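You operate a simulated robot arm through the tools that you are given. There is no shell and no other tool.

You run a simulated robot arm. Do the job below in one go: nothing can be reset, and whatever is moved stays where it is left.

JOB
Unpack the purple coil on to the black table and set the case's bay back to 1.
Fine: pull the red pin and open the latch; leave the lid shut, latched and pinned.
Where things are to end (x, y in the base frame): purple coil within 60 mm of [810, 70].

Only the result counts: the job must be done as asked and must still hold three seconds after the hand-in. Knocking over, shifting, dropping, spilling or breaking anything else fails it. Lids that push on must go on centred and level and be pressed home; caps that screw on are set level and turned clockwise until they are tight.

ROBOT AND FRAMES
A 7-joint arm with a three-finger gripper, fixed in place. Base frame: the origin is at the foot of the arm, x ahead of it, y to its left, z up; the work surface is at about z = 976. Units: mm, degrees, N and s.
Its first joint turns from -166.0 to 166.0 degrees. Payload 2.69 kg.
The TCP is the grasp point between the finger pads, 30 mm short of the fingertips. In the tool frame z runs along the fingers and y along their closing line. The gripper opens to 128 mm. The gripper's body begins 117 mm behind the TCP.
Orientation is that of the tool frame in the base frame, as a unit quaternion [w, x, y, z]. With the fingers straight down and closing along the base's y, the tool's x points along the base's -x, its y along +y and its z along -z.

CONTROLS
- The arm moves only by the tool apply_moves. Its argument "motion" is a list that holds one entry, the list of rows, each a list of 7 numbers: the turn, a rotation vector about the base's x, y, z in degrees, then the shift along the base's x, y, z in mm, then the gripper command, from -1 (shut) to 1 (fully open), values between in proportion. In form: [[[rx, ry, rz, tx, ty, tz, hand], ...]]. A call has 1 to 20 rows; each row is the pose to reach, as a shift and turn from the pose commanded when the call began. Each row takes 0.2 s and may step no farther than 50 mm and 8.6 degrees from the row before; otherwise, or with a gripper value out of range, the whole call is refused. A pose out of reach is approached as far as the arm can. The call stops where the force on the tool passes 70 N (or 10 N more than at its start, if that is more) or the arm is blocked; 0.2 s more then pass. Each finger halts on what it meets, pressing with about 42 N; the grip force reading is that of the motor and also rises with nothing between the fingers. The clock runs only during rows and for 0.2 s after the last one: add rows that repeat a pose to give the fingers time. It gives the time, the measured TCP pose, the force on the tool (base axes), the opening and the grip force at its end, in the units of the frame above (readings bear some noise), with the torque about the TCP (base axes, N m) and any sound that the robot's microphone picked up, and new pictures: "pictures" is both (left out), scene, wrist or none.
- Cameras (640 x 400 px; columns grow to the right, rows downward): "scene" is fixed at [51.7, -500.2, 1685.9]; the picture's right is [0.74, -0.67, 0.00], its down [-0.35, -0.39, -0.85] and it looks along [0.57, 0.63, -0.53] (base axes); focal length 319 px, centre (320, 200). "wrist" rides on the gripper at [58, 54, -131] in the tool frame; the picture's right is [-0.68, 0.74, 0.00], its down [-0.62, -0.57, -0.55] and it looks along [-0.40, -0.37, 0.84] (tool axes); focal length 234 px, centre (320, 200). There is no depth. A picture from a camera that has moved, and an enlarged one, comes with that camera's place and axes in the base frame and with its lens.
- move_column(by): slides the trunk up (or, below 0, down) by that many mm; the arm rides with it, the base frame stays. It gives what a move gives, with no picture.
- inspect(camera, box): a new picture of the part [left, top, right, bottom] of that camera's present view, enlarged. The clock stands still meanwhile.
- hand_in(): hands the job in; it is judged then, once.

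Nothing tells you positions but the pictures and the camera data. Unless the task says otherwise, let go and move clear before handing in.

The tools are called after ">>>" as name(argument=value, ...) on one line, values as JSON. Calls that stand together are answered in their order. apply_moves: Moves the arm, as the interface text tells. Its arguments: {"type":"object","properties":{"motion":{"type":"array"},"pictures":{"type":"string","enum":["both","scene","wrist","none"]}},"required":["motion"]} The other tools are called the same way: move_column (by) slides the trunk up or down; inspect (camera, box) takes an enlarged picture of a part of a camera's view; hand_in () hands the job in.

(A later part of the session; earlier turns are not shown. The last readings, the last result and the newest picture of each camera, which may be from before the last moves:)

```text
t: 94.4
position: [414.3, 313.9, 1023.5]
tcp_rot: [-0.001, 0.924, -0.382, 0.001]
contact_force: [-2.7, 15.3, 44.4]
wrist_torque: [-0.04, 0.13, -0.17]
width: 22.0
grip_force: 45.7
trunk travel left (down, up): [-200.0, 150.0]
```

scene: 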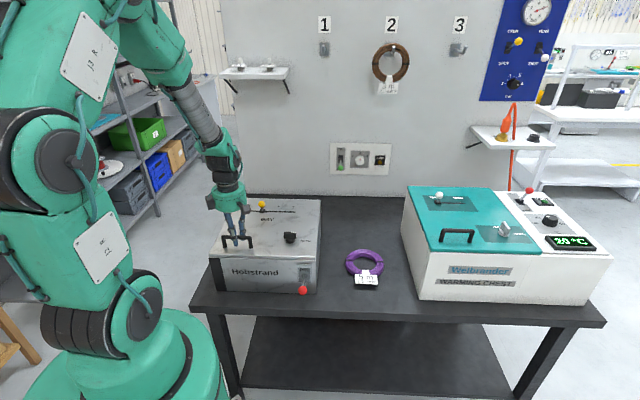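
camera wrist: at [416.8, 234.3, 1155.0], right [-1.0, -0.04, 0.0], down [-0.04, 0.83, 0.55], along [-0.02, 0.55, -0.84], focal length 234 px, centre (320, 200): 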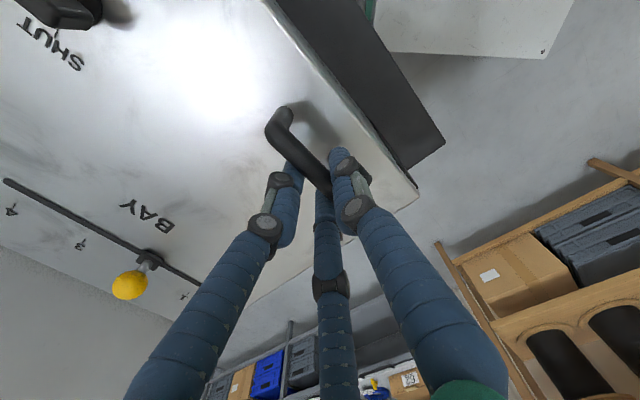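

>>> apply_moves(motion=[[[0, 0, 0, 0, 0, 1.5, -1], [0, 0, 0, 0, 0, 1.5, -0.5], [0, 0, 0, 0, 0, 1.5, 0], [0, 0, 0, 0, 0, 1.5, 0.4], [0, 0, 0, 0, 0, 1.5, 0.4], [0, 0, 0, 0, 0, 25, 0.4], [0, 0, 0, 0, 0, 60, 0.4], [0, 0, 0, 0, 0, 100, 0.4], [0, 0, 0, 0, 0, 100, 0.4]]], pictures="both")

>>> inspect(camera="scene", box=[190, 190, 340, 300])

```text
t: 96.4
position: [412.5, 313.0, 1122.8]
tcp_rot: [0.0, 0.925, -0.381, 0.0]
contact_force: [-0.7, 0.3, 0.2]
wrist_torque: [0.02, -0.02, 0.02]
width: 89.5
grip_force: 0.1
trunk travel left (down, up): [-200.0, 150.0]
camera wrist: at [416.6, 233.6, 1252.2], right [-1.0, -0.04, 0.0], down [-0.04, 0.84, 0.55], along [-0.02, 0.55, -0.84], focal length 234 px, centre (320, 200)
```

scene: 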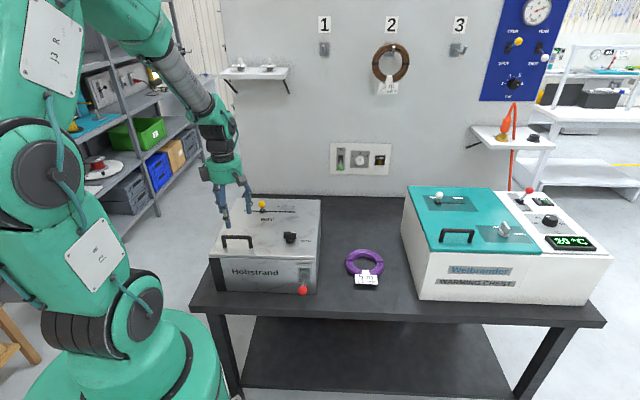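
wrist: 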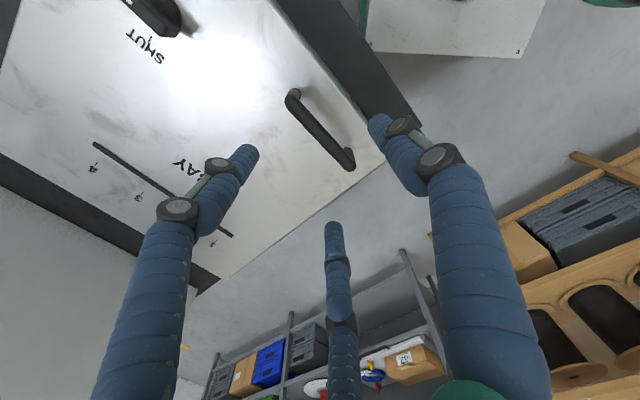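

```text
3.64 times, centred on (265, 245) of scene
camera zoom: at [51.7, -500.2, 1685.9], right [0.74, -0.67, 0.0], down [-0.35, -0.39, -0.85], along [0.57, 0.63, -0.53], focal length 1158 px, centre (520, 36)
```

zoom: 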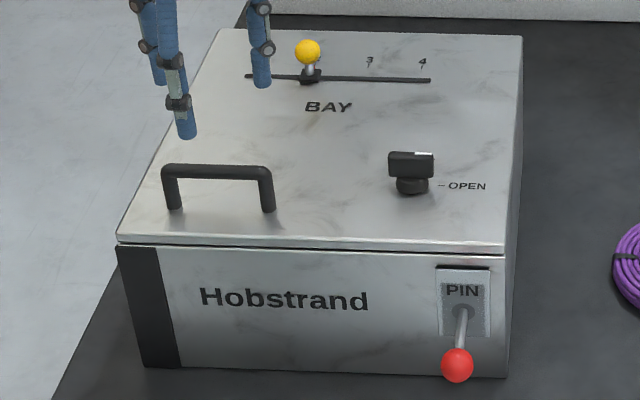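

Lid shut. Next is the bay slider: its yellow knob is near (593, 440, 1006), at position 2; position 1 is about 60 mm to the left. I move above it to look.

>>> apply_moves(motion=[[[0, 0, 0, 36, 25, 0, 0], [0, 0, 0, 72, 51, 0, 0], [0, 0, 0, 108, 76, 0, 0], [0, 0, 0, 144, 102, 0, 0], [0, 0, 0, 180, 127, 0, 0], [0, 0, 0, 180, 127, 0, 0]]], pictures="both")

>>> inspect(camera="wrist", box=[220, 60, 420, 200])

>>> inspect(camera="scene", box=[230, 190, 310, 240])

```text
t: 97.8
position: [592.2, 441.6, 1122.2]
tcp_rot: [0.001, 0.924, -0.382, -0.001]
contact_force: [0.8, 0.0, -0.6]
wrist_torque: [-0.02, 0.05, -0.03]
width: 64.0
grip_force: 0.0
trunk travel left (down, up): [-200.0, 150.0]
camera wrist: at [595.9, 361.3, 1252.9], right [-1.0, -0.04, 0.0], down [-0.04, 0.84, 0.55], along [-0.02, 0.55, -0.84], focal length 234 px, centre (320, 200)
```

scene: 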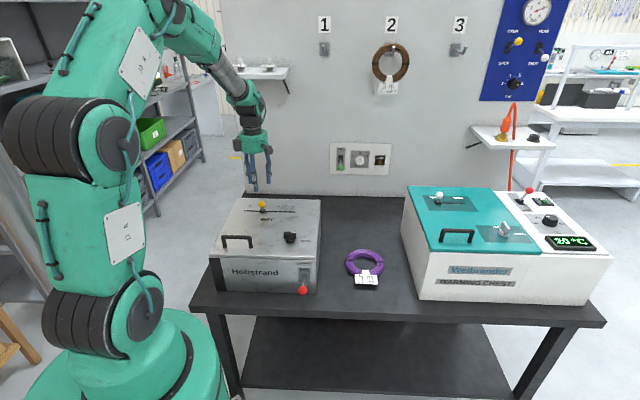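
wrist: 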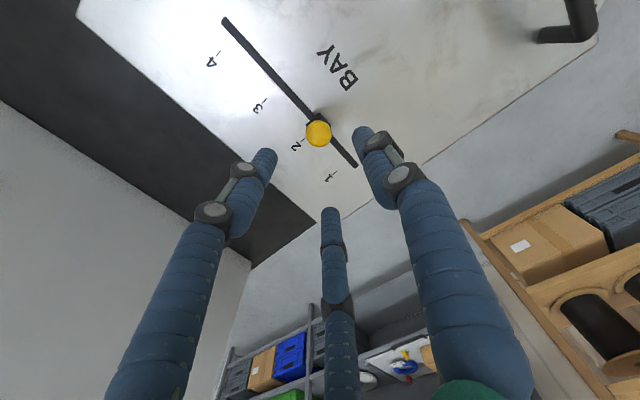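

```text
2.86 times, centred on (320, 130) of wrist
camera zoom: at [595.9, 361.3, 1252.9], right [-1.0, -0.04, 0.0], down [-0.04, 0.84, 0.55], along [-0.02, 0.55, -0.84], focal length 669 px, centre (320, 400)
```

zoom: 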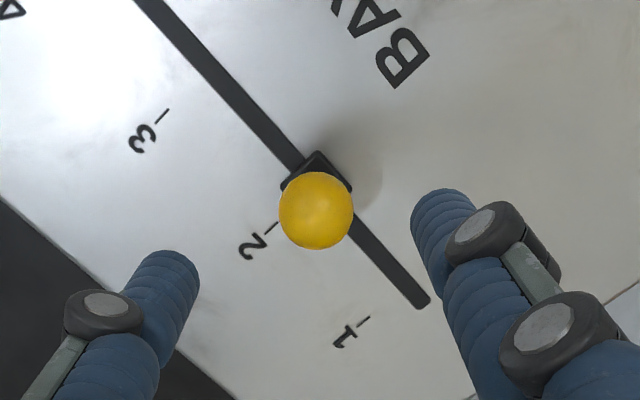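

```text
8.00 times, centred on (270, 215) of scene
camera zoom: at [51.7, -500.2, 1685.9], right [0.74, -0.67, 0.0], down [-0.35, -0.39, -0.85], along [0.57, 0.63, -0.53], focal length 2548 px, centre (720, 80)
```

zoom: 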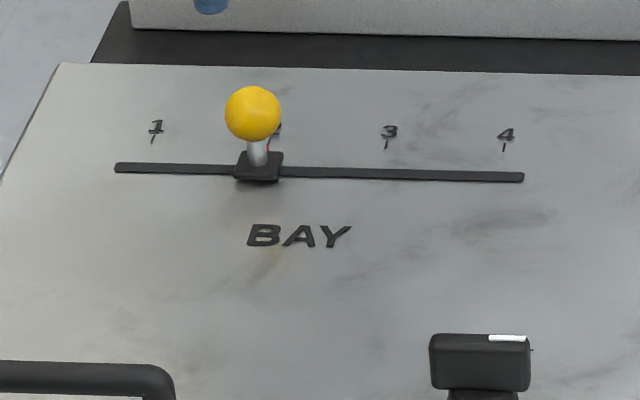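

The ball is at (594, 440, 1005), 28 mm across, right under the tool. I go down around it and grip.

>>> apply_moves(motion=[[[0, 0, 0, 1, 0, -30, 0], [0, 0, 0, 1, 0, -60, 0], [0, 0, 0, 1, 0, -85, 0], [0, 0, 0, 1, 0, -105, 0], [0, 0, 0, 1, 0, -105, 0], [0, 0, 0, 1, 0, -105, -0.4], [0, 0, 0, 1, 0, -105, -1], [0, 0, 0, 1, 0, -105, -1], [0, 0, 0, 1, 0, -105, -1]]], pictures="both")

>>> inspect(camera="wrist", box=[220, 60, 420, 220])

```text
t: 99.8
position: [592.7, 440.5, 1015.7]
tcp_rot: [0.0, 0.925, -0.381, -0.001]
contact_force: [-4.3, -7.7, -2.9]
wrist_torque: [-0.11, 0.06, 0.0]
width: 25.8
grip_force: 45.2
trunk travel left (down, up): [-200.0, 150.0]
camera wrist: at [595.6, 360.7, 1147.0], right [-1.0, -0.04, 0.0], down [-0.04, 0.84, 0.55], along [-0.02, 0.55, -0.84], focal length 234 px, centre (320, 200)
```

scene: 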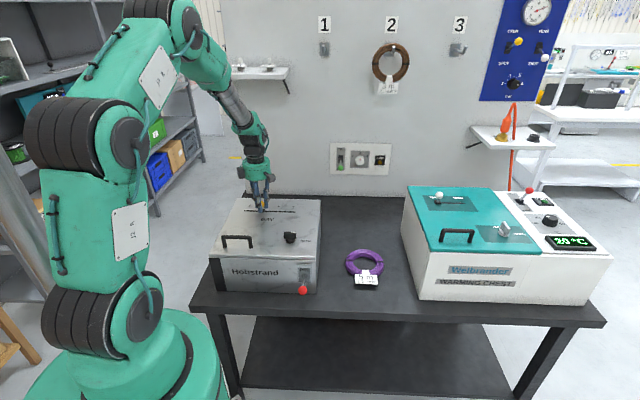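
wrist: 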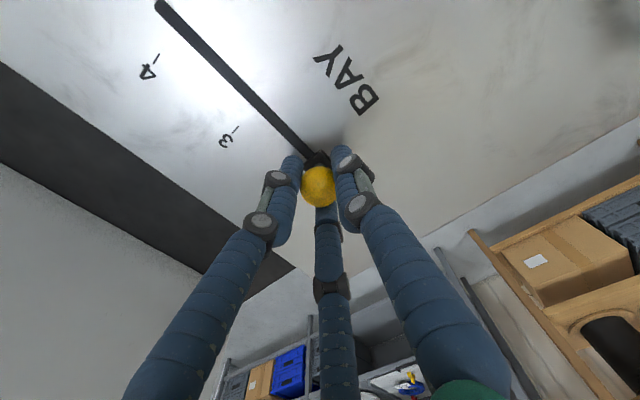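

```text
2.50 times, centred on (320, 140) of wrist
camera zoom: at [595.6, 360.7, 1147.0], right [-1.0, -0.04, 0.0], down [-0.04, 0.84, 0.55], along [-0.02, 0.55, -0.84], focal length 585 px, centre (320, 350)
```

zoom: 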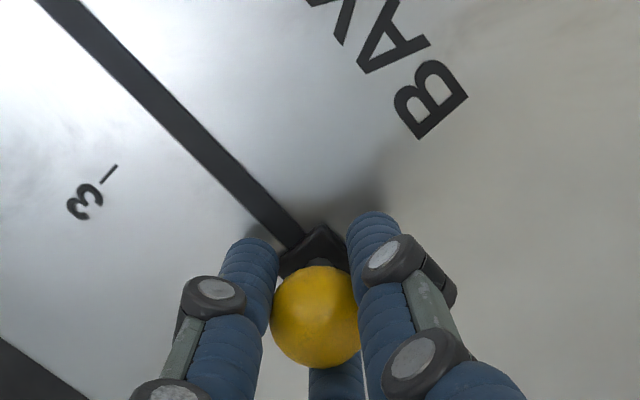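

The ball is gripped. I slide it to the left along the slot, toward 1.

>>> apply_moves(motion=[[[0, 0, 0, -3.5, 3.5, 0, -1], [0, 0, 0, -7.1, 7.1, 0, -1], [0, 0, 0, -10.6, 10.6, 0, -1], [0, 0, 0, -14.1, 14.1, 0, -1], [0, 0, 0, -17.7, 17.7, 0, -1], [0, 0, 0, -21.2, 21.2, 0, -1], [0, 0, 0, -24.8, 24.8, 0, -1], [0, 0, 0, -28.3, 28.3, 0, -1], [0, 0, 0, -31.8, 31.8, 0, -1], [0, 0, 0, -35.4, 35.4, 0, -1], [0, 0, 0, -35.4, 35.4, 0, -1]]], pictures="both")

>>> inspect(camera="scene", box=[230, 190, 310, 240])

```text
t: 102.2
position: [555.9, 475.6, 1016.9]
tcp_rot: [0.001, 0.924, -0.382, 0.0]
contact_force: [-14.8, -10.4, -14.0]
wrist_torque: [-0.42, 0.51, 0.05]
width: 26.0
grip_force: 45.1
trunk travel left (down, up): [-200.0, 150.0]
camera wrist: at [560.5, 396.0, 1147.3], right [-1.0, -0.04, 0.0], down [-0.04, 0.84, 0.55], along [-0.02, 0.55, -0.84], focal length 234 px, centre (320, 200)
```

scene: 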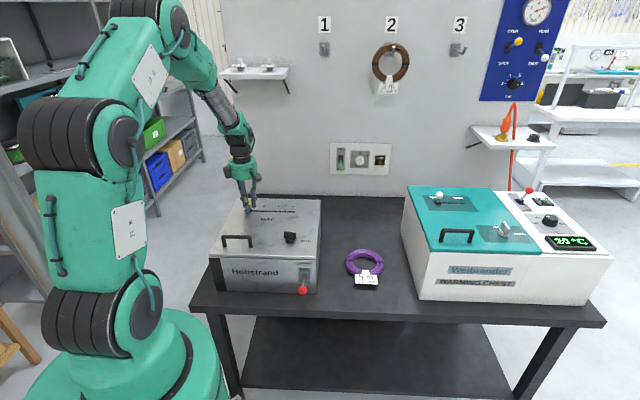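
wrist: 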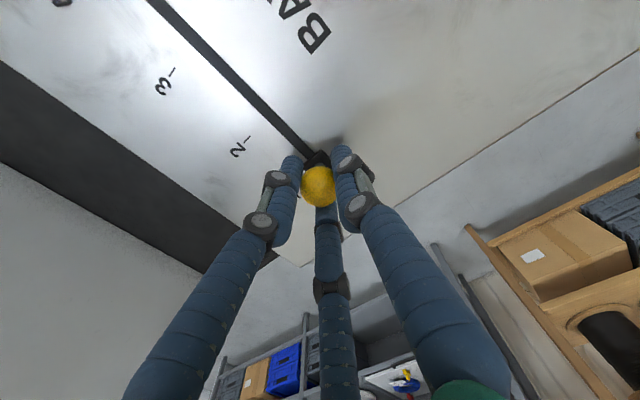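

```text
8.00 times, centred on (270, 215) of scene
camera zoom: at [51.7, -500.2, 1685.9], right [0.74, -0.67, 0.0], down [-0.35, -0.39, -0.85], along [0.57, 0.63, -0.53], focal length 2548 px, centre (720, 80)
```

zoom: 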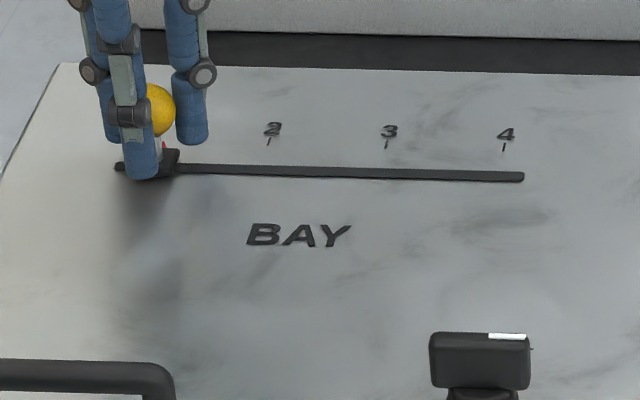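

About 50 mm done; label spacing is 60 mm. I continue the last 10 mm in small steps, easing a slight sideways load.

>>> apply_moves(motion=[[[0, 0, 0, -2, 1, 0, -1], [0, 0, 0, -3.4, 2.4, -0.4, -1], [0, 0, 0, -4.8, 3.8, -0.4, -1], [0, 0, 0, -6.2, 5.2, -0.4, -1], [0, 0, 0, -7.2, 6.2, -0.4, -1], [0, 0, 0, -7.2, 6.2, -0.4, -1]]], pictures="both")

>>> inspect(camera="scene", box=[230, 190, 310, 240])

```text
t: 103.6
position: [551.6, 480.7, 1017.6]
tcp_rot: [-0.001, 0.924, -0.383, 0.0]
contact_force: [-6.4, -15.3, -4.8]
wrist_torque: [-0.17, 0.02, -0.04]
width: 26.1
grip_force: 44.7
trunk travel left (down, up): [-200.0, 150.0]
camera wrist: at [554.8, 401.4, 1147.5], right [-1.0, -0.04, 0.0], down [-0.04, 0.84, 0.55], along [-0.02, 0.55, -0.84], focal length 234 px, centre (320, 200)
```

scene: 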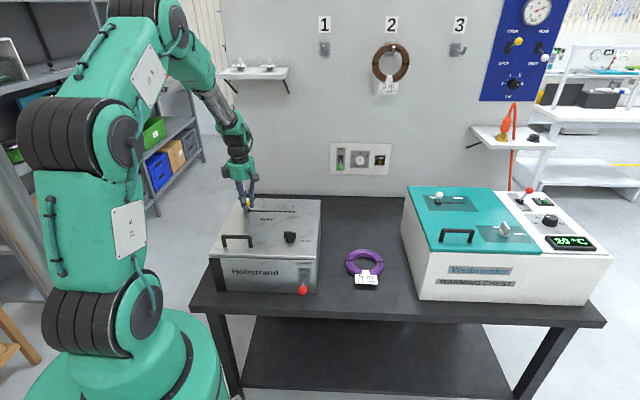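
wrist: 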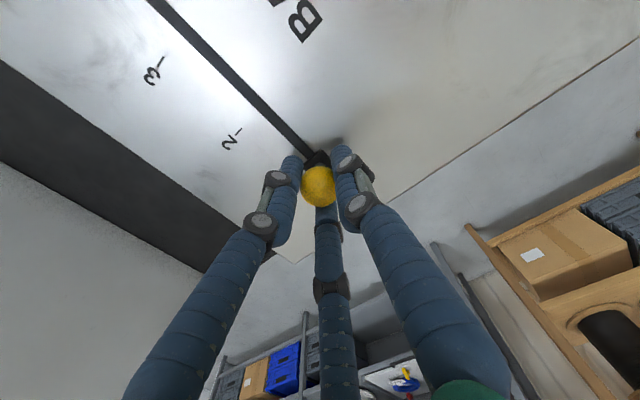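

```text
8.00 times, centred on (270, 215) of scene
camera zoom: at [51.7, -500.2, 1685.9], right [0.74, -0.67, 0.0], down [-0.35, -0.39, -0.85], along [0.57, 0.63, -0.53], focal length 2548 px, centre (720, 80)
```

zoom: 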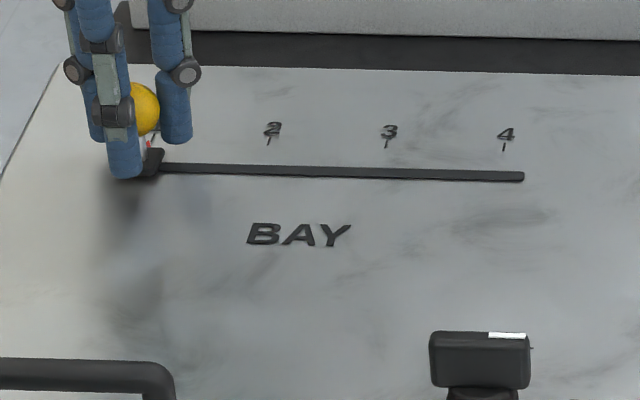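

The slider edge now matches position 1 by image scale. I push 2 mm more to see whether that is its end stop.

>>> apply_moves(motion=[[[0, 0, 0, -1, 0.6, 0, -1], [0, 0, 0, -1.7, 1.2, 0, -1], [0, 0, 0, -1.7, 1.2, 0, -1]]], pictures="none")

>>> inspect(camera="scene", box=[230, 190, 310, 240])

```text
t: 104.4
position: [550.8, 482.2, 1015.6]
tcp_rot: [-0.001, 0.924, -0.383, 0.001]
contact_force: [10.0, -25.4, 0.5]
wrist_torque: [0.08, -0.55, 0.05]
width: 25.9
grip_force: 44.5
trunk travel left (down, up): [-200.0, 150.0]
```

```text
8.00 times, centred on (270, 215) of scene
camera zoom: at [51.7, -500.2, 1685.9], right [0.74, -0.67, 0.0], down [-0.35, -0.39, -0.85], along [0.57, 0.63, -0.53], focal length 2548 px, centre (720, 80)
```

zoom: 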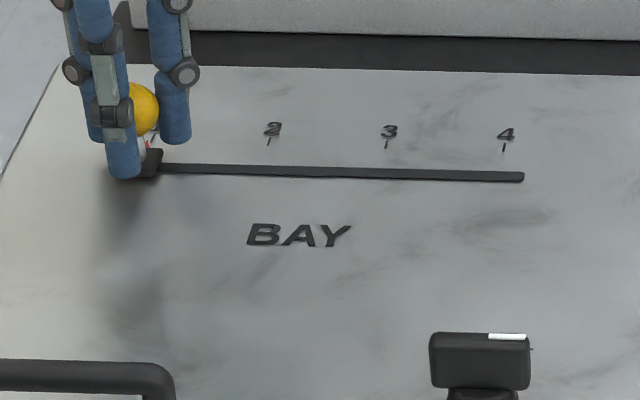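

Resistance of 25 N with no more travel: that's the end stop at 1. I ease off, release, and lift.

>>> apply_moves(motion=[[[0, 0, 0, 0.7, -0.7, 0, -1], [0, 0, 0, 0.7, -0.7, 0, -0.6], [0, 0, 0, 0.7, -0.7, 0, -0.3], [0, 0, 0, 0.7, -0.7, 0, 0], [0, 0, 0, 0.7, -0.7, 0, 0], [0, 0, 0, 0.7, -0.7, 30, 0], [0, 0, 0, 0.7, -0.7, 65, 0], [0, 0, 0, 0.7, -0.7, 100, 0], [0, 0, 0, 0.7, -0.7, 100, 0]]], pictures="both")

>>> inspect(camera="scene", box=[230, 190, 310, 240])

>>> inspect(camera="wrist", box=[220, 60, 420, 200])

```text
t: 106.4
position: [550.4, 480.9, 1117.7]
tcp_rot: [0.0, 0.924, -0.382, 0.0]
contact_force: [-0.5, 0.8, 0.1]
wrist_torque: [0.01, -0.01, 0.0]
width: 63.9
grip_force: 0.1
trunk travel left (down, up): [-200.0, 150.0]
camera wrist: at [553.6, 401.6, 1248.4], right [-1.0, -0.04, 0.0], down [-0.04, 0.84, 0.55], along [-0.02, 0.55, -0.84], focal length 234 px, centre (320, 200)
```

scene: 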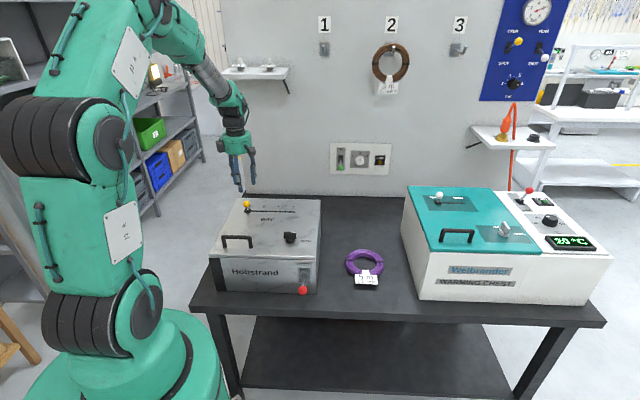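
wrist: 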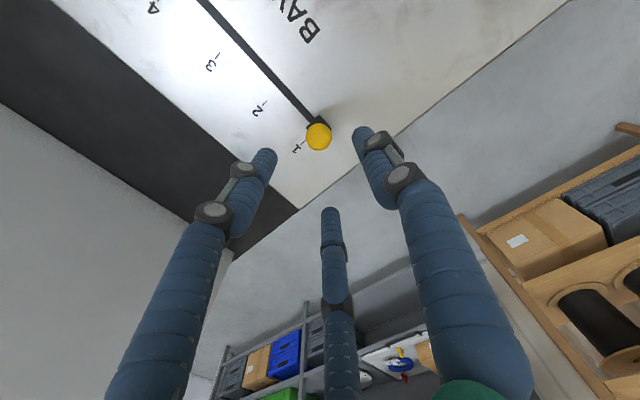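

```text
8.00 times, centred on (270, 215) of scene
camera zoom: at [51.7, -500.2, 1685.9], right [0.74, -0.67, 0.0], down [-0.35, -0.39, -0.85], along [0.57, 0.63, -0.53], focal length 2548 px, centre (720, 80)
```

zoom: 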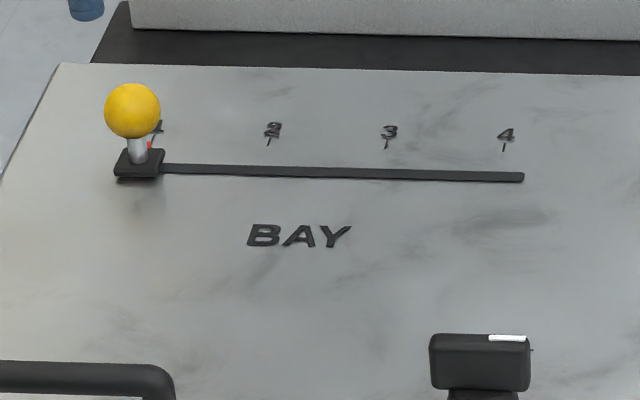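

```text
2.86 times, centred on (320, 130) of wrist
camera zoom: at [553.6, 401.6, 1248.4], right [-1.0, -0.04, 0.0], down [-0.04, 0.84, 0.55], along [-0.02, 0.55, -0.84], focal length 669 px, centre (320, 400)
```

zoom: 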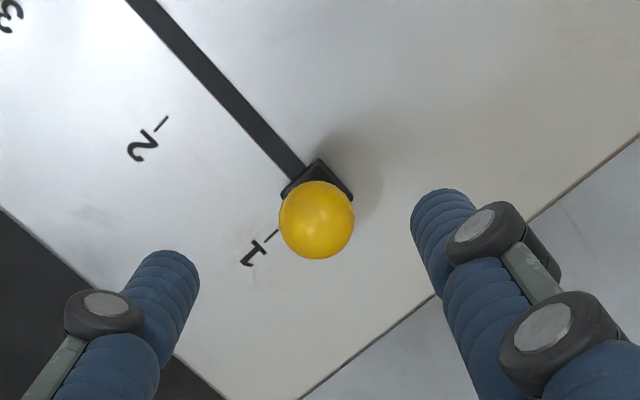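

The slider pointer sits at 1 exactly as it did at 2. Next the latch: I close the fingers and come down in front of the fin's right end, to push it back to SHUT.

>>> apply_moves(motion=[[[0, 0, 0, 0, -42, 0, -1], [0, 0, 0, 0, -84, 0, -1], [0, 0, 0, 0, -126, 0, -1], [0, 0, 0, 0, -168, 0, -1], [0, 0, 0, 0, -210, 0, -1], [0, 0, 0, 0, -252, 0, -1], [0, 0, 0, -1.5, -295, 0, -1], [0, 0, 0, -1.5, -295, -30, -1], [0, 0, 0, -1.5, -295, -60, -1], [0, 0, 0, -1.5, -295, -60, -1]]], pictures="both")

>>> inspect(camera="wrist", box=[220, 60, 420, 200])

>>> inspect(camera="scene", box=[250, 200, 330, 260])

```text
t: 108.6
position: [548.6, 187.2, 1055.7]
tcp_rot: [-0.001, 0.924, -0.382, 0.0]
contact_force: [-0.4, 0.1, -0.3]
wrist_torque: [-0.02, 0.02, -0.01]
width: 1.8
grip_force: 31.4
trunk travel left (down, up): [-200.0, 150.0]
camera wrist: at [552.7, 107.8, 1186.3], right [-1.0, -0.04, 0.0], down [-0.04, 0.84, 0.55], along [-0.02, 0.55, -0.84], focal length 234 px, centre (320, 200)
```

scene: 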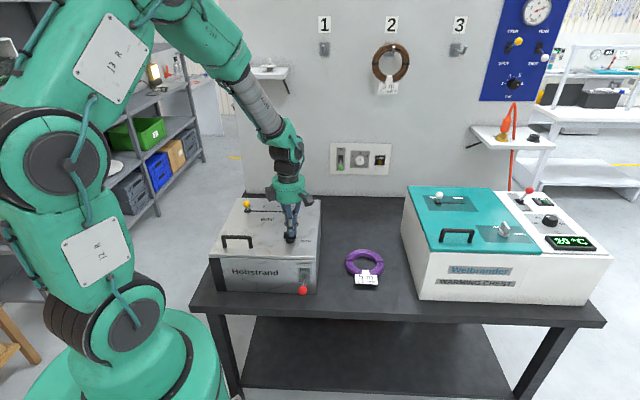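
wrist: 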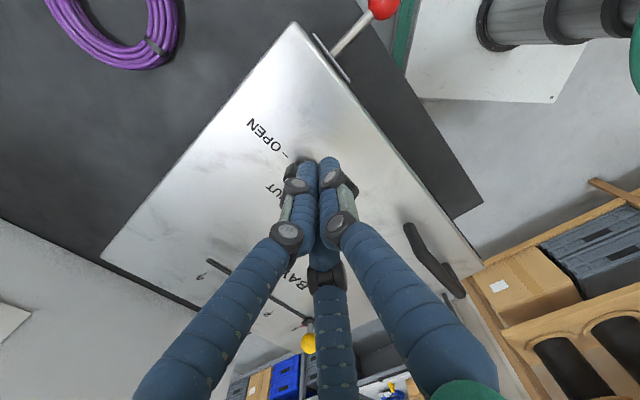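

```text
2.86 times, centred on (320, 130) of wrist
camera zoom: at [552.7, 107.8, 1186.3], right [-1.0, -0.04, 0.0], down [-0.04, 0.84, 0.55], along [-0.02, 0.55, -0.84], focal length 669 px, centre (320, 400)
```

zoom: 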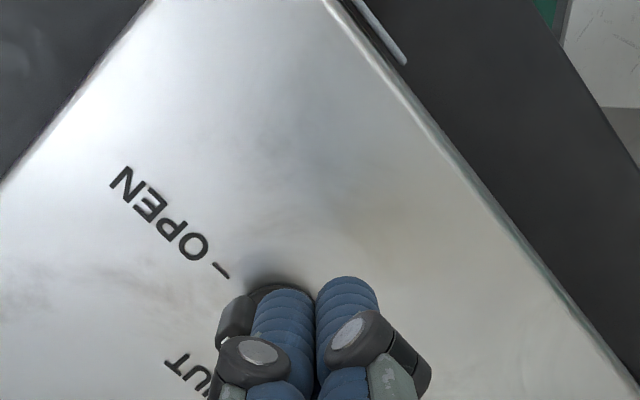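

```text
6.67 times, centred on (290, 230) of scene
camera zoom: at [51.7, -500.2, 1685.9], right [0.74, -0.67, 0.0], down [-0.35, -0.39, -0.85], along [0.57, 0.63, -0.53], focal length 2124 px, centre (520, 0)
```

zoom: 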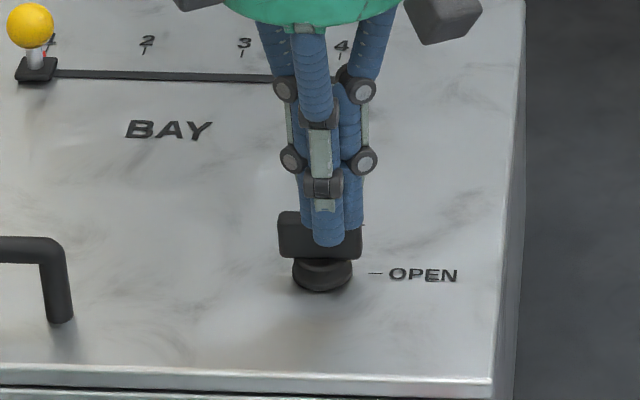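

I back off 4 mm from the fin, go down beside it, and push its right end toward the back in an arc — first half.

>>> apply_moves(motion=[[[0, 0, 0, -2.8, -2.8, 0, -1], [0, 0, 0, -2.8, -2.8, -18, -1], [0, 0, 0, -2.8, -2.8, -35.5, -1], [0, 0, 0, -2.8, -2.8, -35.5, -1], [0, 0, 0, 2, 1, -35.5, -1], [0, 0, 0, 6.4, 4.8, -35.5, -1], [0, 0, 0, 9.6, 4.6, -35.5, -1], [0, 0, 0, 12.7, 4.5, -35.5, -1], [0, 0, 0, 15.8, 5.1, -35.5, -1], [0, 0, 0, 18.9, 5.9, -35.5, -1], [0, 0, 0, 21.8, 7.3, -35.5, -1], [0, 0, 0, 24.6, 8.9, -35.5, -1], [0, 0, 0, 24.6, 8.9, -35.5, -1]]], pictures="wrist")

>>> inspect(camera="scene", box=[250, 200, 330, 260])

```text
t: 111.4
position: [573.4, 196.3, 1022.5]
tcp_rot: [-0.001, 0.924, -0.382, -0.001]
contact_force: [8.8, -17.9, 1.8]
wrist_torque: [-0.12, -0.07, 0.01]
width: 2.1
grip_force: 31.9
trunk travel left (down, up): [-200.0, 150.0]
camera wrist: at [577.4, 116.6, 1152.1], right [-1.0, -0.04, 0.0], down [-0.04, 0.84, 0.55], along [-0.02, 0.55, -0.84], focal length 234 px, centre (320, 200)
```

wrist: 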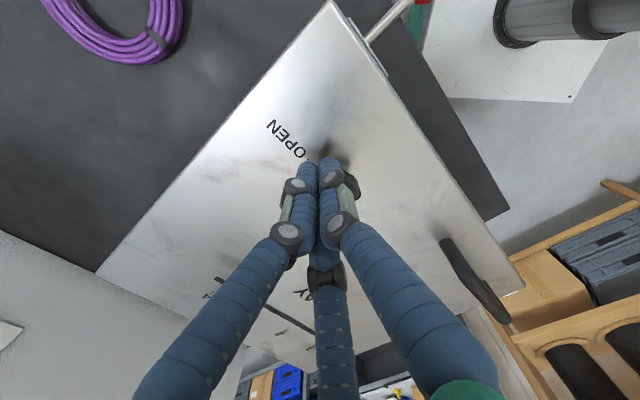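

```text
6.67 times, centred on (290, 230) of scene
camera zoom: at [51.7, -500.2, 1685.9], right [0.74, -0.67, 0.0], down [-0.35, -0.39, -0.85], along [0.57, 0.63, -0.53], focal length 2124 px, centre (520, 0)
```

zoom: 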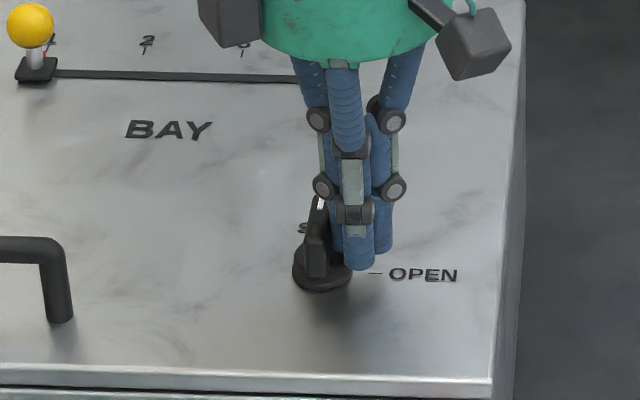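

The fin has swung back to SHUT. To make sure it is against its stop, I shift to its tip end and push gently there.

>>> apply_moves(motion=[[[0, 0, 0, 2.1, -2.1, 0, -1], [0, 0, 0, 9.2, 4.9, 0, -1], [0, 0, 0, 14.8, 10.6, 0, -1], [0, 0, 0, 13.4, 12, 0, -1], [0, 0, 0, 12, 13.4, 0, -1], [0, 0, 0, 10.6, 14.8, 0, -1], [0, 0, 0, 9.9, 15.6, 0, -1], [0, 0, 0, 9.9, 15.6, 0, -1]]], pictures="none")

>>> inspect(camera="scene", box=[250, 200, 330, 260])

```text
t: 113.2
position: [586.9, 209.6, 1021.0]
tcp_rot: [-0.001, 0.924, -0.382, 0.0]
contact_force: [33.4, -39.3, -5.3]
wrist_torque: [-0.35, -0.44, -0.17]
width: 2.0
grip_force: 31.5
trunk travel left (down, up): [-200.0, 150.0]
```

```text
6.67 times, centred on (290, 230) of scene
camera zoom: at [51.7, -500.2, 1685.9], right [0.74, -0.67, 0.0], down [-0.35, -0.39, -0.85], along [0.57, 0.63, -0.53], focal length 2124 px, centre (520, 0)
```

zoom: 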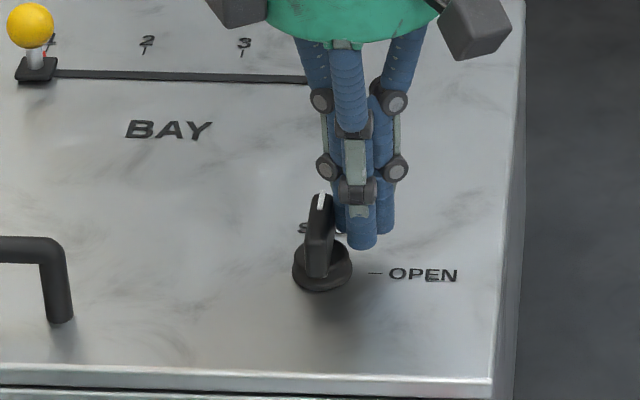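

51 N against the stop with the fin at SHUT: latched. I back off, rise, and go in front of the pulled pin.

>>> apply_moves(motion=[[[0, 0, 0, 4.2, -4.2, 0, -1], [0, 0, 0, 7, -7, 0, -1], [0, 0, 0, 7, -7, 40, -1], [0, 0, 0, 7, -7, 85, -1], [0, 0, 0, -20, -45, 85, -1], [0, 0, 0, -46, -80, 85, -1], [0, 0, 0, -72, -113, 85, -1], [0, 0, 0, -98, -145, 85, -1], [0, 0, 0, -124, -171, 85, -1], [0, 0, 0, -124, -171, 85, -1]]], pictures="both")

>>> inspect(camera="scene", box=[230, 190, 340, 310])

>>> inspect(camera="wrist", box=[200, 60, 420, 220])

```text
t: 115.4
position: [458.0, 37.5, 1104.7]
tcp_rot: [0.0, 0.924, -0.382, 0.0]
contact_force: [-0.1, -0.2, 0.2]
wrist_torque: [0.03, -0.02, 0.02]
width: 2.0
grip_force: 31.7
trunk travel left (down, up): [-200.0, 150.0]
camera wrist: at [461.7, -42.9, 1236.0], right [-1.0, -0.04, 0.0], down [-0.04, 0.84, 0.55], along [-0.02, 0.55, -0.84], focal length 234 px, centre (320, 200)
```

scene: 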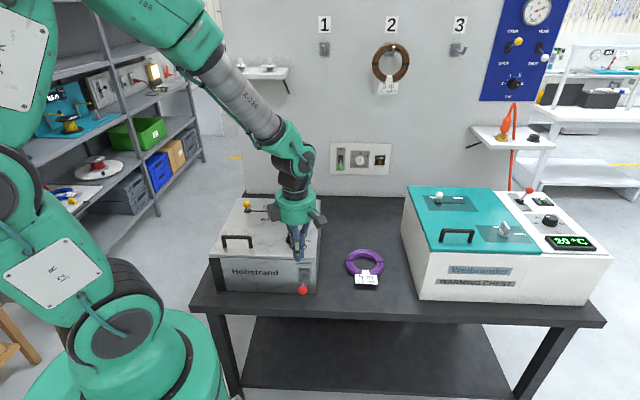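
wrist: 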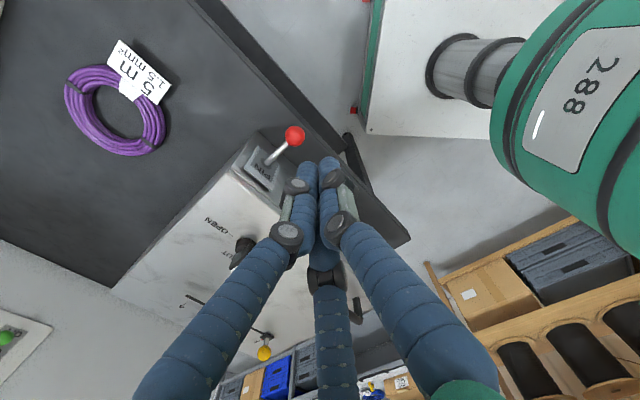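

```text
3.33 times, centred on (285, 250) of scene
camera zoom: at [51.7, -500.2, 1685.9], right [0.74, -0.67, 0.0], down [-0.35, -0.39, -0.85], along [0.57, 0.63, -0.53], focal length 1062 px, centre (437, 33)
```

zoom: 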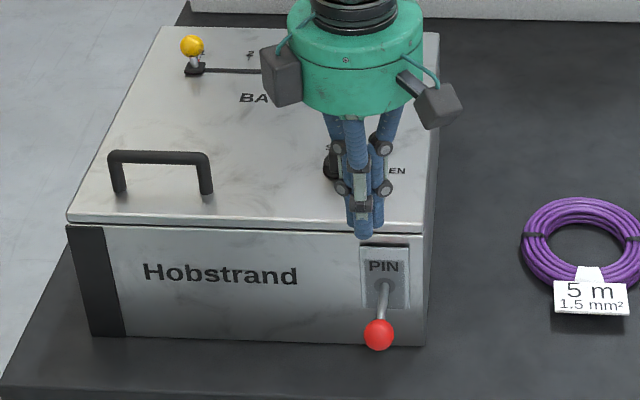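

```text
2.50 times, centred on (310, 140) of wrist
camera zoom: at [461.7, -42.9, 1236.0], right [-1.0, -0.04, 0.0], down [-0.04, 0.84, 0.55], along [-0.02, 0.55, -0.84], focal length 585 px, centre (345, 350)
```

zoom: 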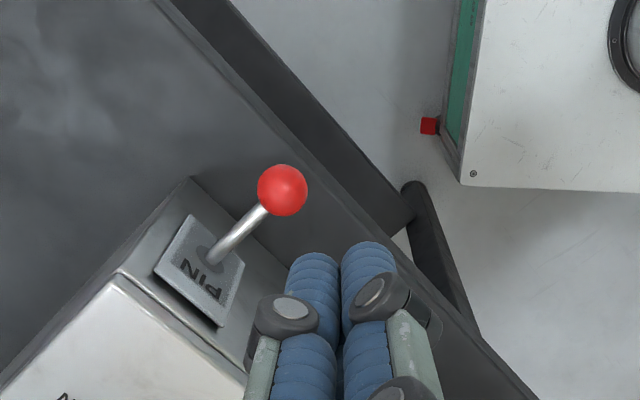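

The ball is at (493, 67.5, 898) as expected. I go down in front of it, in line with the stem.

>>> apply_moves(motion=[[[0, 0, 0, 2, 0.7, -40, -1], [0, 0, 0, 3.9, 1.5, -80, -1], [0, 0, 0, 3.9, 1.5, -120, -1], [0, 0, 0, 3.9, 1.5, -160, -1], [0, 0, 0, 3.9, 1.5, -190, -1], [0, 0, 0, 3.9, 1.5, -207, -1], [0, 0, 0, 3.9, 1.5, -207, -1]]], pictures="both")

>>> inspect(camera="scene", box=[250, 220, 340, 310])

>>> inspect(camera="wrist", box=[240, 90, 400, 210])

```text
t: 117.0
position: [462.2, 41.5, 898.5]
tcp_rot: [0.0, 0.924, -0.382, 0.0]
contact_force: [0.4, 0.1, 0.5]
wrist_torque: [0.01, 0.04, 0.04]
width: 2.0
grip_force: 31.8
trunk travel left (down, up): [-200.0, 150.0]
camera wrist: at [466.5, -38.7, 1029.9], right [-1.0, -0.04, 0.0], down [-0.04, 0.84, 0.55], along [-0.02, 0.55, -0.84], focal length 234 px, centre (320, 200)
```

scene: 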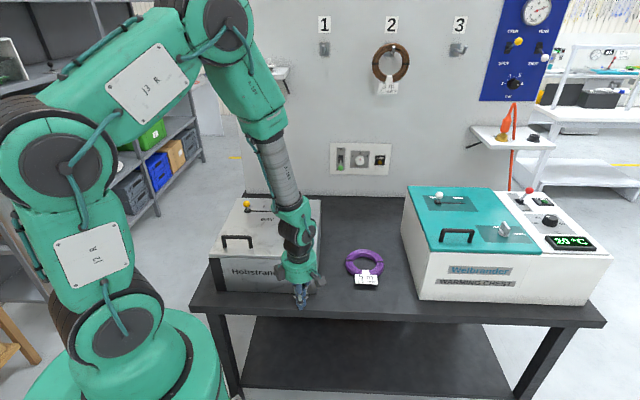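
wrist: 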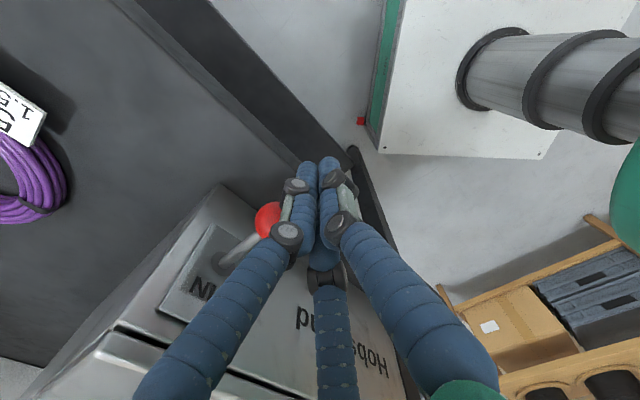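

```text
4.44 times, centred on (295, 265) of scene
camera zoom: at [51.7, -500.2, 1685.9], right [0.74, -0.67, 0.0], down [-0.35, -0.39, -0.85], along [0.57, 0.63, -0.53], focal length 1416 px, centre (431, -89)
```

zoom: 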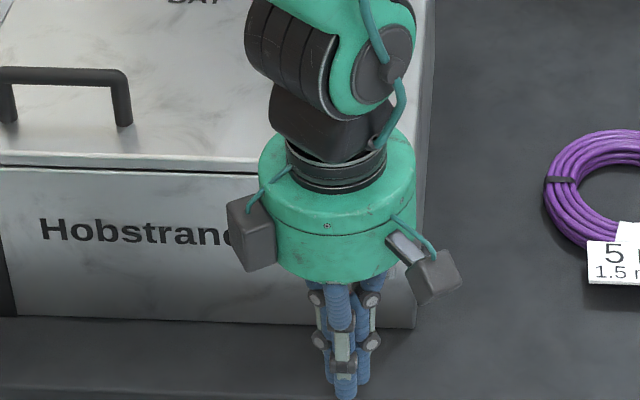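

```text
3.33 times, centred on (320, 150) of wrist
camera zoom: at [466.5, -38.7, 1029.9], right [-1.0, -0.04, 0.0], down [-0.04, 0.84, 0.55], along [-0.02, 0.55, -0.84], focal length 781 px, centre (320, 367)
```

zoom: 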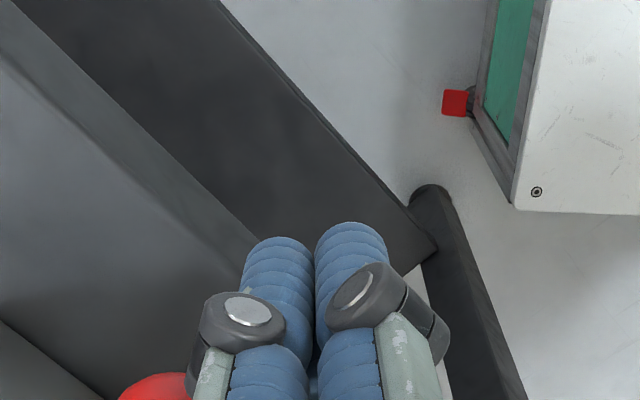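

Fingers are in front of the ball, in line with the stem. I push straight toward the case in small steps.

>>> apply_moves(motion=[[[0, 0, 0, 3, 2, 0, -1], [0, 0, 0, 5.5, 4.5, 0, -1], [0, 0, 0, 8, 7, 0, -1], [0, 0, 0, 10.5, 9.5, 0, -1], [0, 0, 0, 13, 12, 0, -1], [0, 0, 0, 15.5, 14.5, 0, -1], [0, 0, 0, 18, 17, 0, -1], [0, 0, 0, 18, 17, 0, -1]]], pictures="both")

>>> inspect(camera="wrist", box=[200, 90, 400, 290])

```text
t: 118.8
position: [481.0, 59.5, 899.4]
tcp_rot: [0.001, 0.924, -0.381, 0.0]
contact_force: [-1.0, -0.7, -0.3]
wrist_torque: [0.01, 0.02, -0.02]
width: 2.1
grip_force: 31.3
trunk travel left (down, up): [-200.0, 150.0]
camera wrist: at [484.7, -20.5, 1029.9], right [-1.0, -0.04, 0.0], down [-0.04, 0.84, 0.55], along [-0.02, 0.55, -0.84], focal length 234 px, centre (320, 200)
```

scene: 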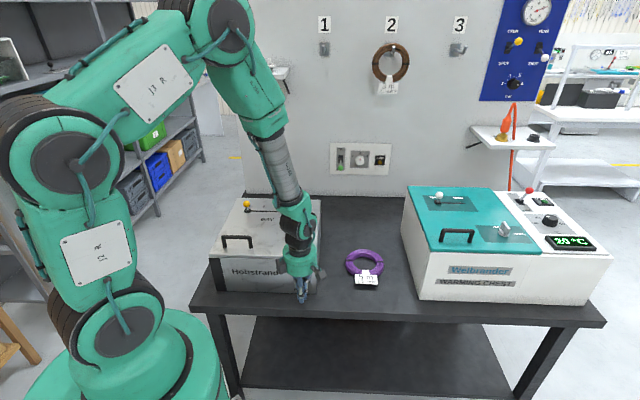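
wrist: 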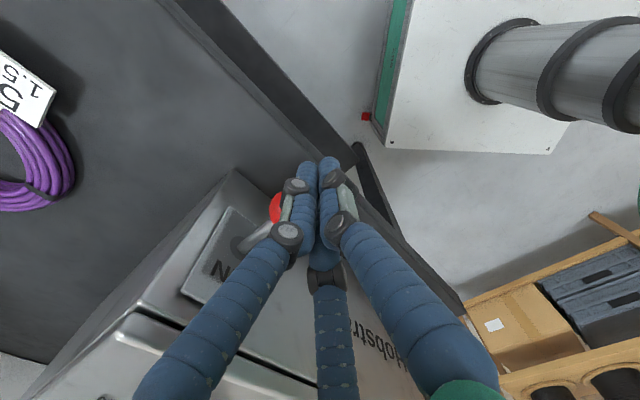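

```text
2.00 times, centred on (300, 190) of wrist
camera zoom: at [484.7, -20.5, 1029.9], right [-1.0, -0.04, 0.0], down [-0.04, 0.84, 0.55], along [-0.02, 0.55, -0.84], focal length 468 px, centre (360, 220)
```

zoom: 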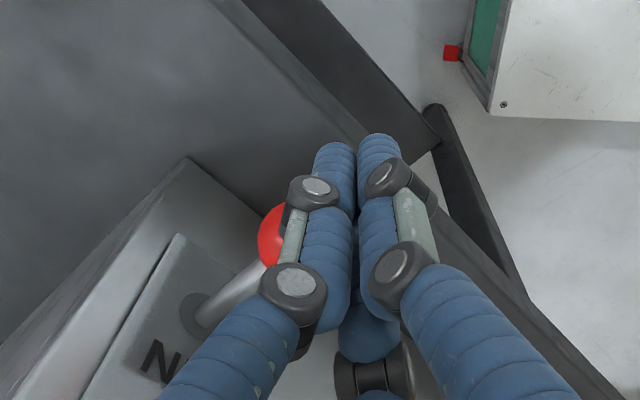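

It has moved about 25 mm with almost no force. I continue in 1–2 mm steps until it meets its stop.

>>> apply_moves(motion=[[[0, 0, 0, 1.1, 1.1, 0, -1], [0, 0, 0, 2.2, 2.2, 0, -1], [0, 0, 0, 3.3, 3.3, 0, -1], [0, 0, 0, 3.3, 3.3, 0, -1]]], pictures="none")

>>> inspect(camera="wrist", box=[200, 90, 400, 290])

```text
t: 119.8
position: [483.8, 62.3, 897.9]
tcp_rot: [0.0, 0.924, -0.382, -0.001]
contact_force: [0.2, -0.7, -0.5]
wrist_torque: [-0.03, 0.01, 0.03]
width: 2.0
grip_force: 31.6
trunk travel left (down, up): [-200.0, 150.0]
```

```text
2.00 times, centred on (300, 190) of wrist
camera zoom: at [487.7, -16.9, 1029.2], right [-1.0, -0.04, 0.0], down [-0.04, 0.84, 0.55], along [-0.02, 0.55, -0.84], focal length 468 px, centre (360, 220)
```

zoom: 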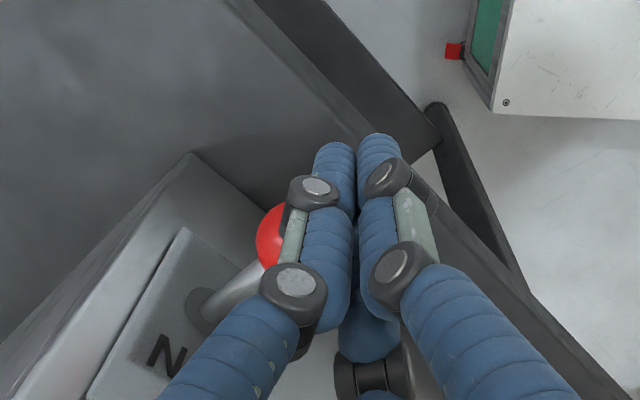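

The ball moves along with the fingers and the stem is shortening. On with it.

>>> apply_moves(motion=[[[0, 0, 0, 1.1, 1.1, 0, -1], [0, 0, 0, 2.2, 2.2, 0, -1], [0, 0, 0, 3.3, 3.3, 0, -1], [0, 0, 0, 4.4, 4.4, 0, -1], [0, 0, 0, 4.4, 4.4, 0, -1]]], pictures="none")

>>> inspect(camera="wrist", box=[200, 90, 400, 290])

```text
t: 121.0
position: [488.0, 68.5, 898.5]
tcp_rot: [0.001, 0.924, -0.382, 0.0]
contact_force: [-1.2, 0.5, -0.3]
wrist_torque: [0.01, -0.01, 0.0]
width: 2.1
grip_force: 31.7
trunk travel left (down, up): [-200.0, 150.0]
```

```text
2.00 times, centred on (300, 190) of wrist
camera zoom: at [492.2, -12.4, 1028.7], right [-1.0, -0.04, 0.0], down [-0.04, 0.84, 0.55], along [-0.02, 0.55, -0.84], focal length 468 px, centre (360, 220)
```

zoom: 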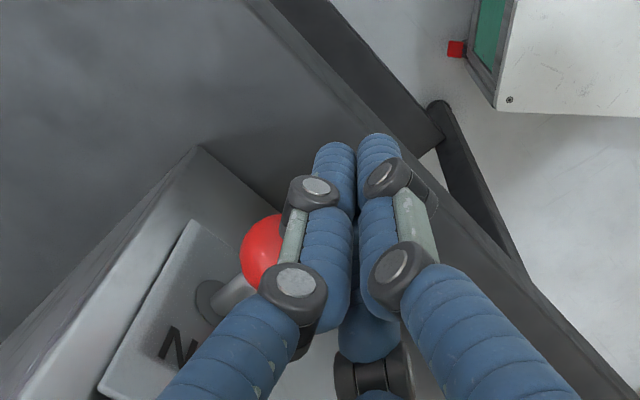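

The ball just moved ahead of the fingers by itself — it seems to have snapped in. I advance until I feel it, to confirm it's home.

>>> apply_moves(motion=[[[0, 0, 0, 1.2, 1.2, 0, -1], [0, 0, 0, 2.4, 2.4, 0, -1], [0, 0, 0, 3.6, 3.6, 0, -1], [0, 0, 0, 4.8, 4.8, 0, -1], [0, 0, 0, 4.8, 4.8, 0, -1]]], pictures="none")

>>> inspect(camera="wrist", box=[200, 90, 400, 290])

```text
t: 122.2
position: [493.1, 70.3, 898.4]
tcp_rot: [-0.001, 0.924, -0.382, 0.0]
contact_force: [-0.4, 0.0, 0.8]
wrist_torque: [0.02, 0.02, -0.03]
width: 1.7
grip_force: 31.8
trunk travel left (down, up): [-200.0, 150.0]
```

```text
2.00 times, centred on (300, 190) of wrist
camera zoom: at [496.3, -8.3, 1028.9], right [-1.0, -0.04, 0.0], down [-0.04, 0.84, 0.55], along [-0.02, 0.55, -0.84], focal length 468 px, centre (360, 220)
```

zoom: 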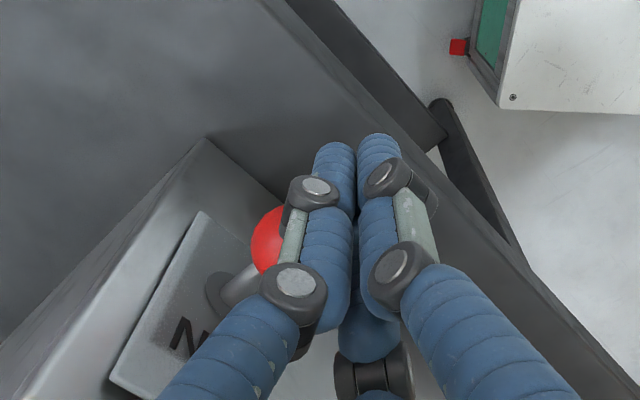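

>>> apply_moves(motion=[[[0, 0, 0, 1, 1, 0, -1], [0, 0, 0, 2, 2, 0, -1], [0, 0, 0, 3, 3, 0, -1], [0, 0, 0, 3, 3, 0, -1]]], pictures="none")

```text
t: 123.2
position: [494.2, 72.8, 897.4]
tcp_rot: [0.001, 0.924, -0.382, -0.001]
contact_force: [-3.6, -12.5, -0.4]
wrist_torque: [-0.01, 0.04, -0.14]
width: 1.9
grip_force: 31.5
trunk travel left (down, up): [-200.0, 150.0]
```

>>> apply_moves(motion=[[[0, 0, 0, 0.7, 0.7, 0, -1], [0, 0, 0, 1.4, 1.4, 0, -1], [0, 0, 0, 1.4, 1.4, 0, -1]]], pictures="none")

>>> inspect(camera="wrist", box=[200, 90, 400, 290])

```text
t: 124.0
position: [495.3, 74.7, 898.0]
tcp_rot: [0.001, 0.924, -0.383, -0.001]
contact_force: [-13.5, -31.5, 0.6]
wrist_torque: [-0.01, 0.06, -0.35]
width: 2.4
grip_force: 31.0
trunk travel left (down, up): [-200.0, 150.0]
```

```text
2.00 times, centred on (300, 190) of wrist
camera zoom: at [499.4, -5.0, 1028.7], right [-1.0, -0.04, 0.0], down [-0.04, 0.84, 0.55], along [-0.03, 0.55, -0.84], focal length 468 px, centre (360, 220)
```

zoom: 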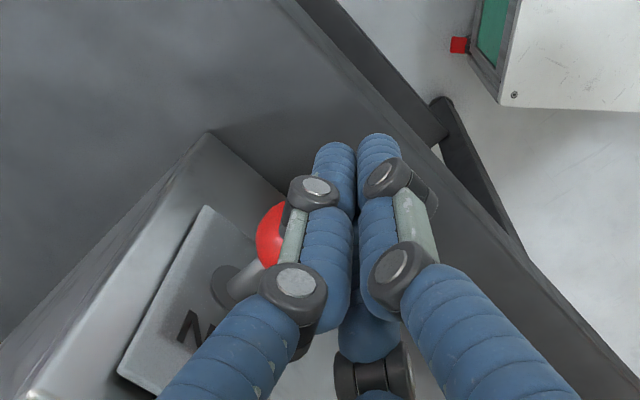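

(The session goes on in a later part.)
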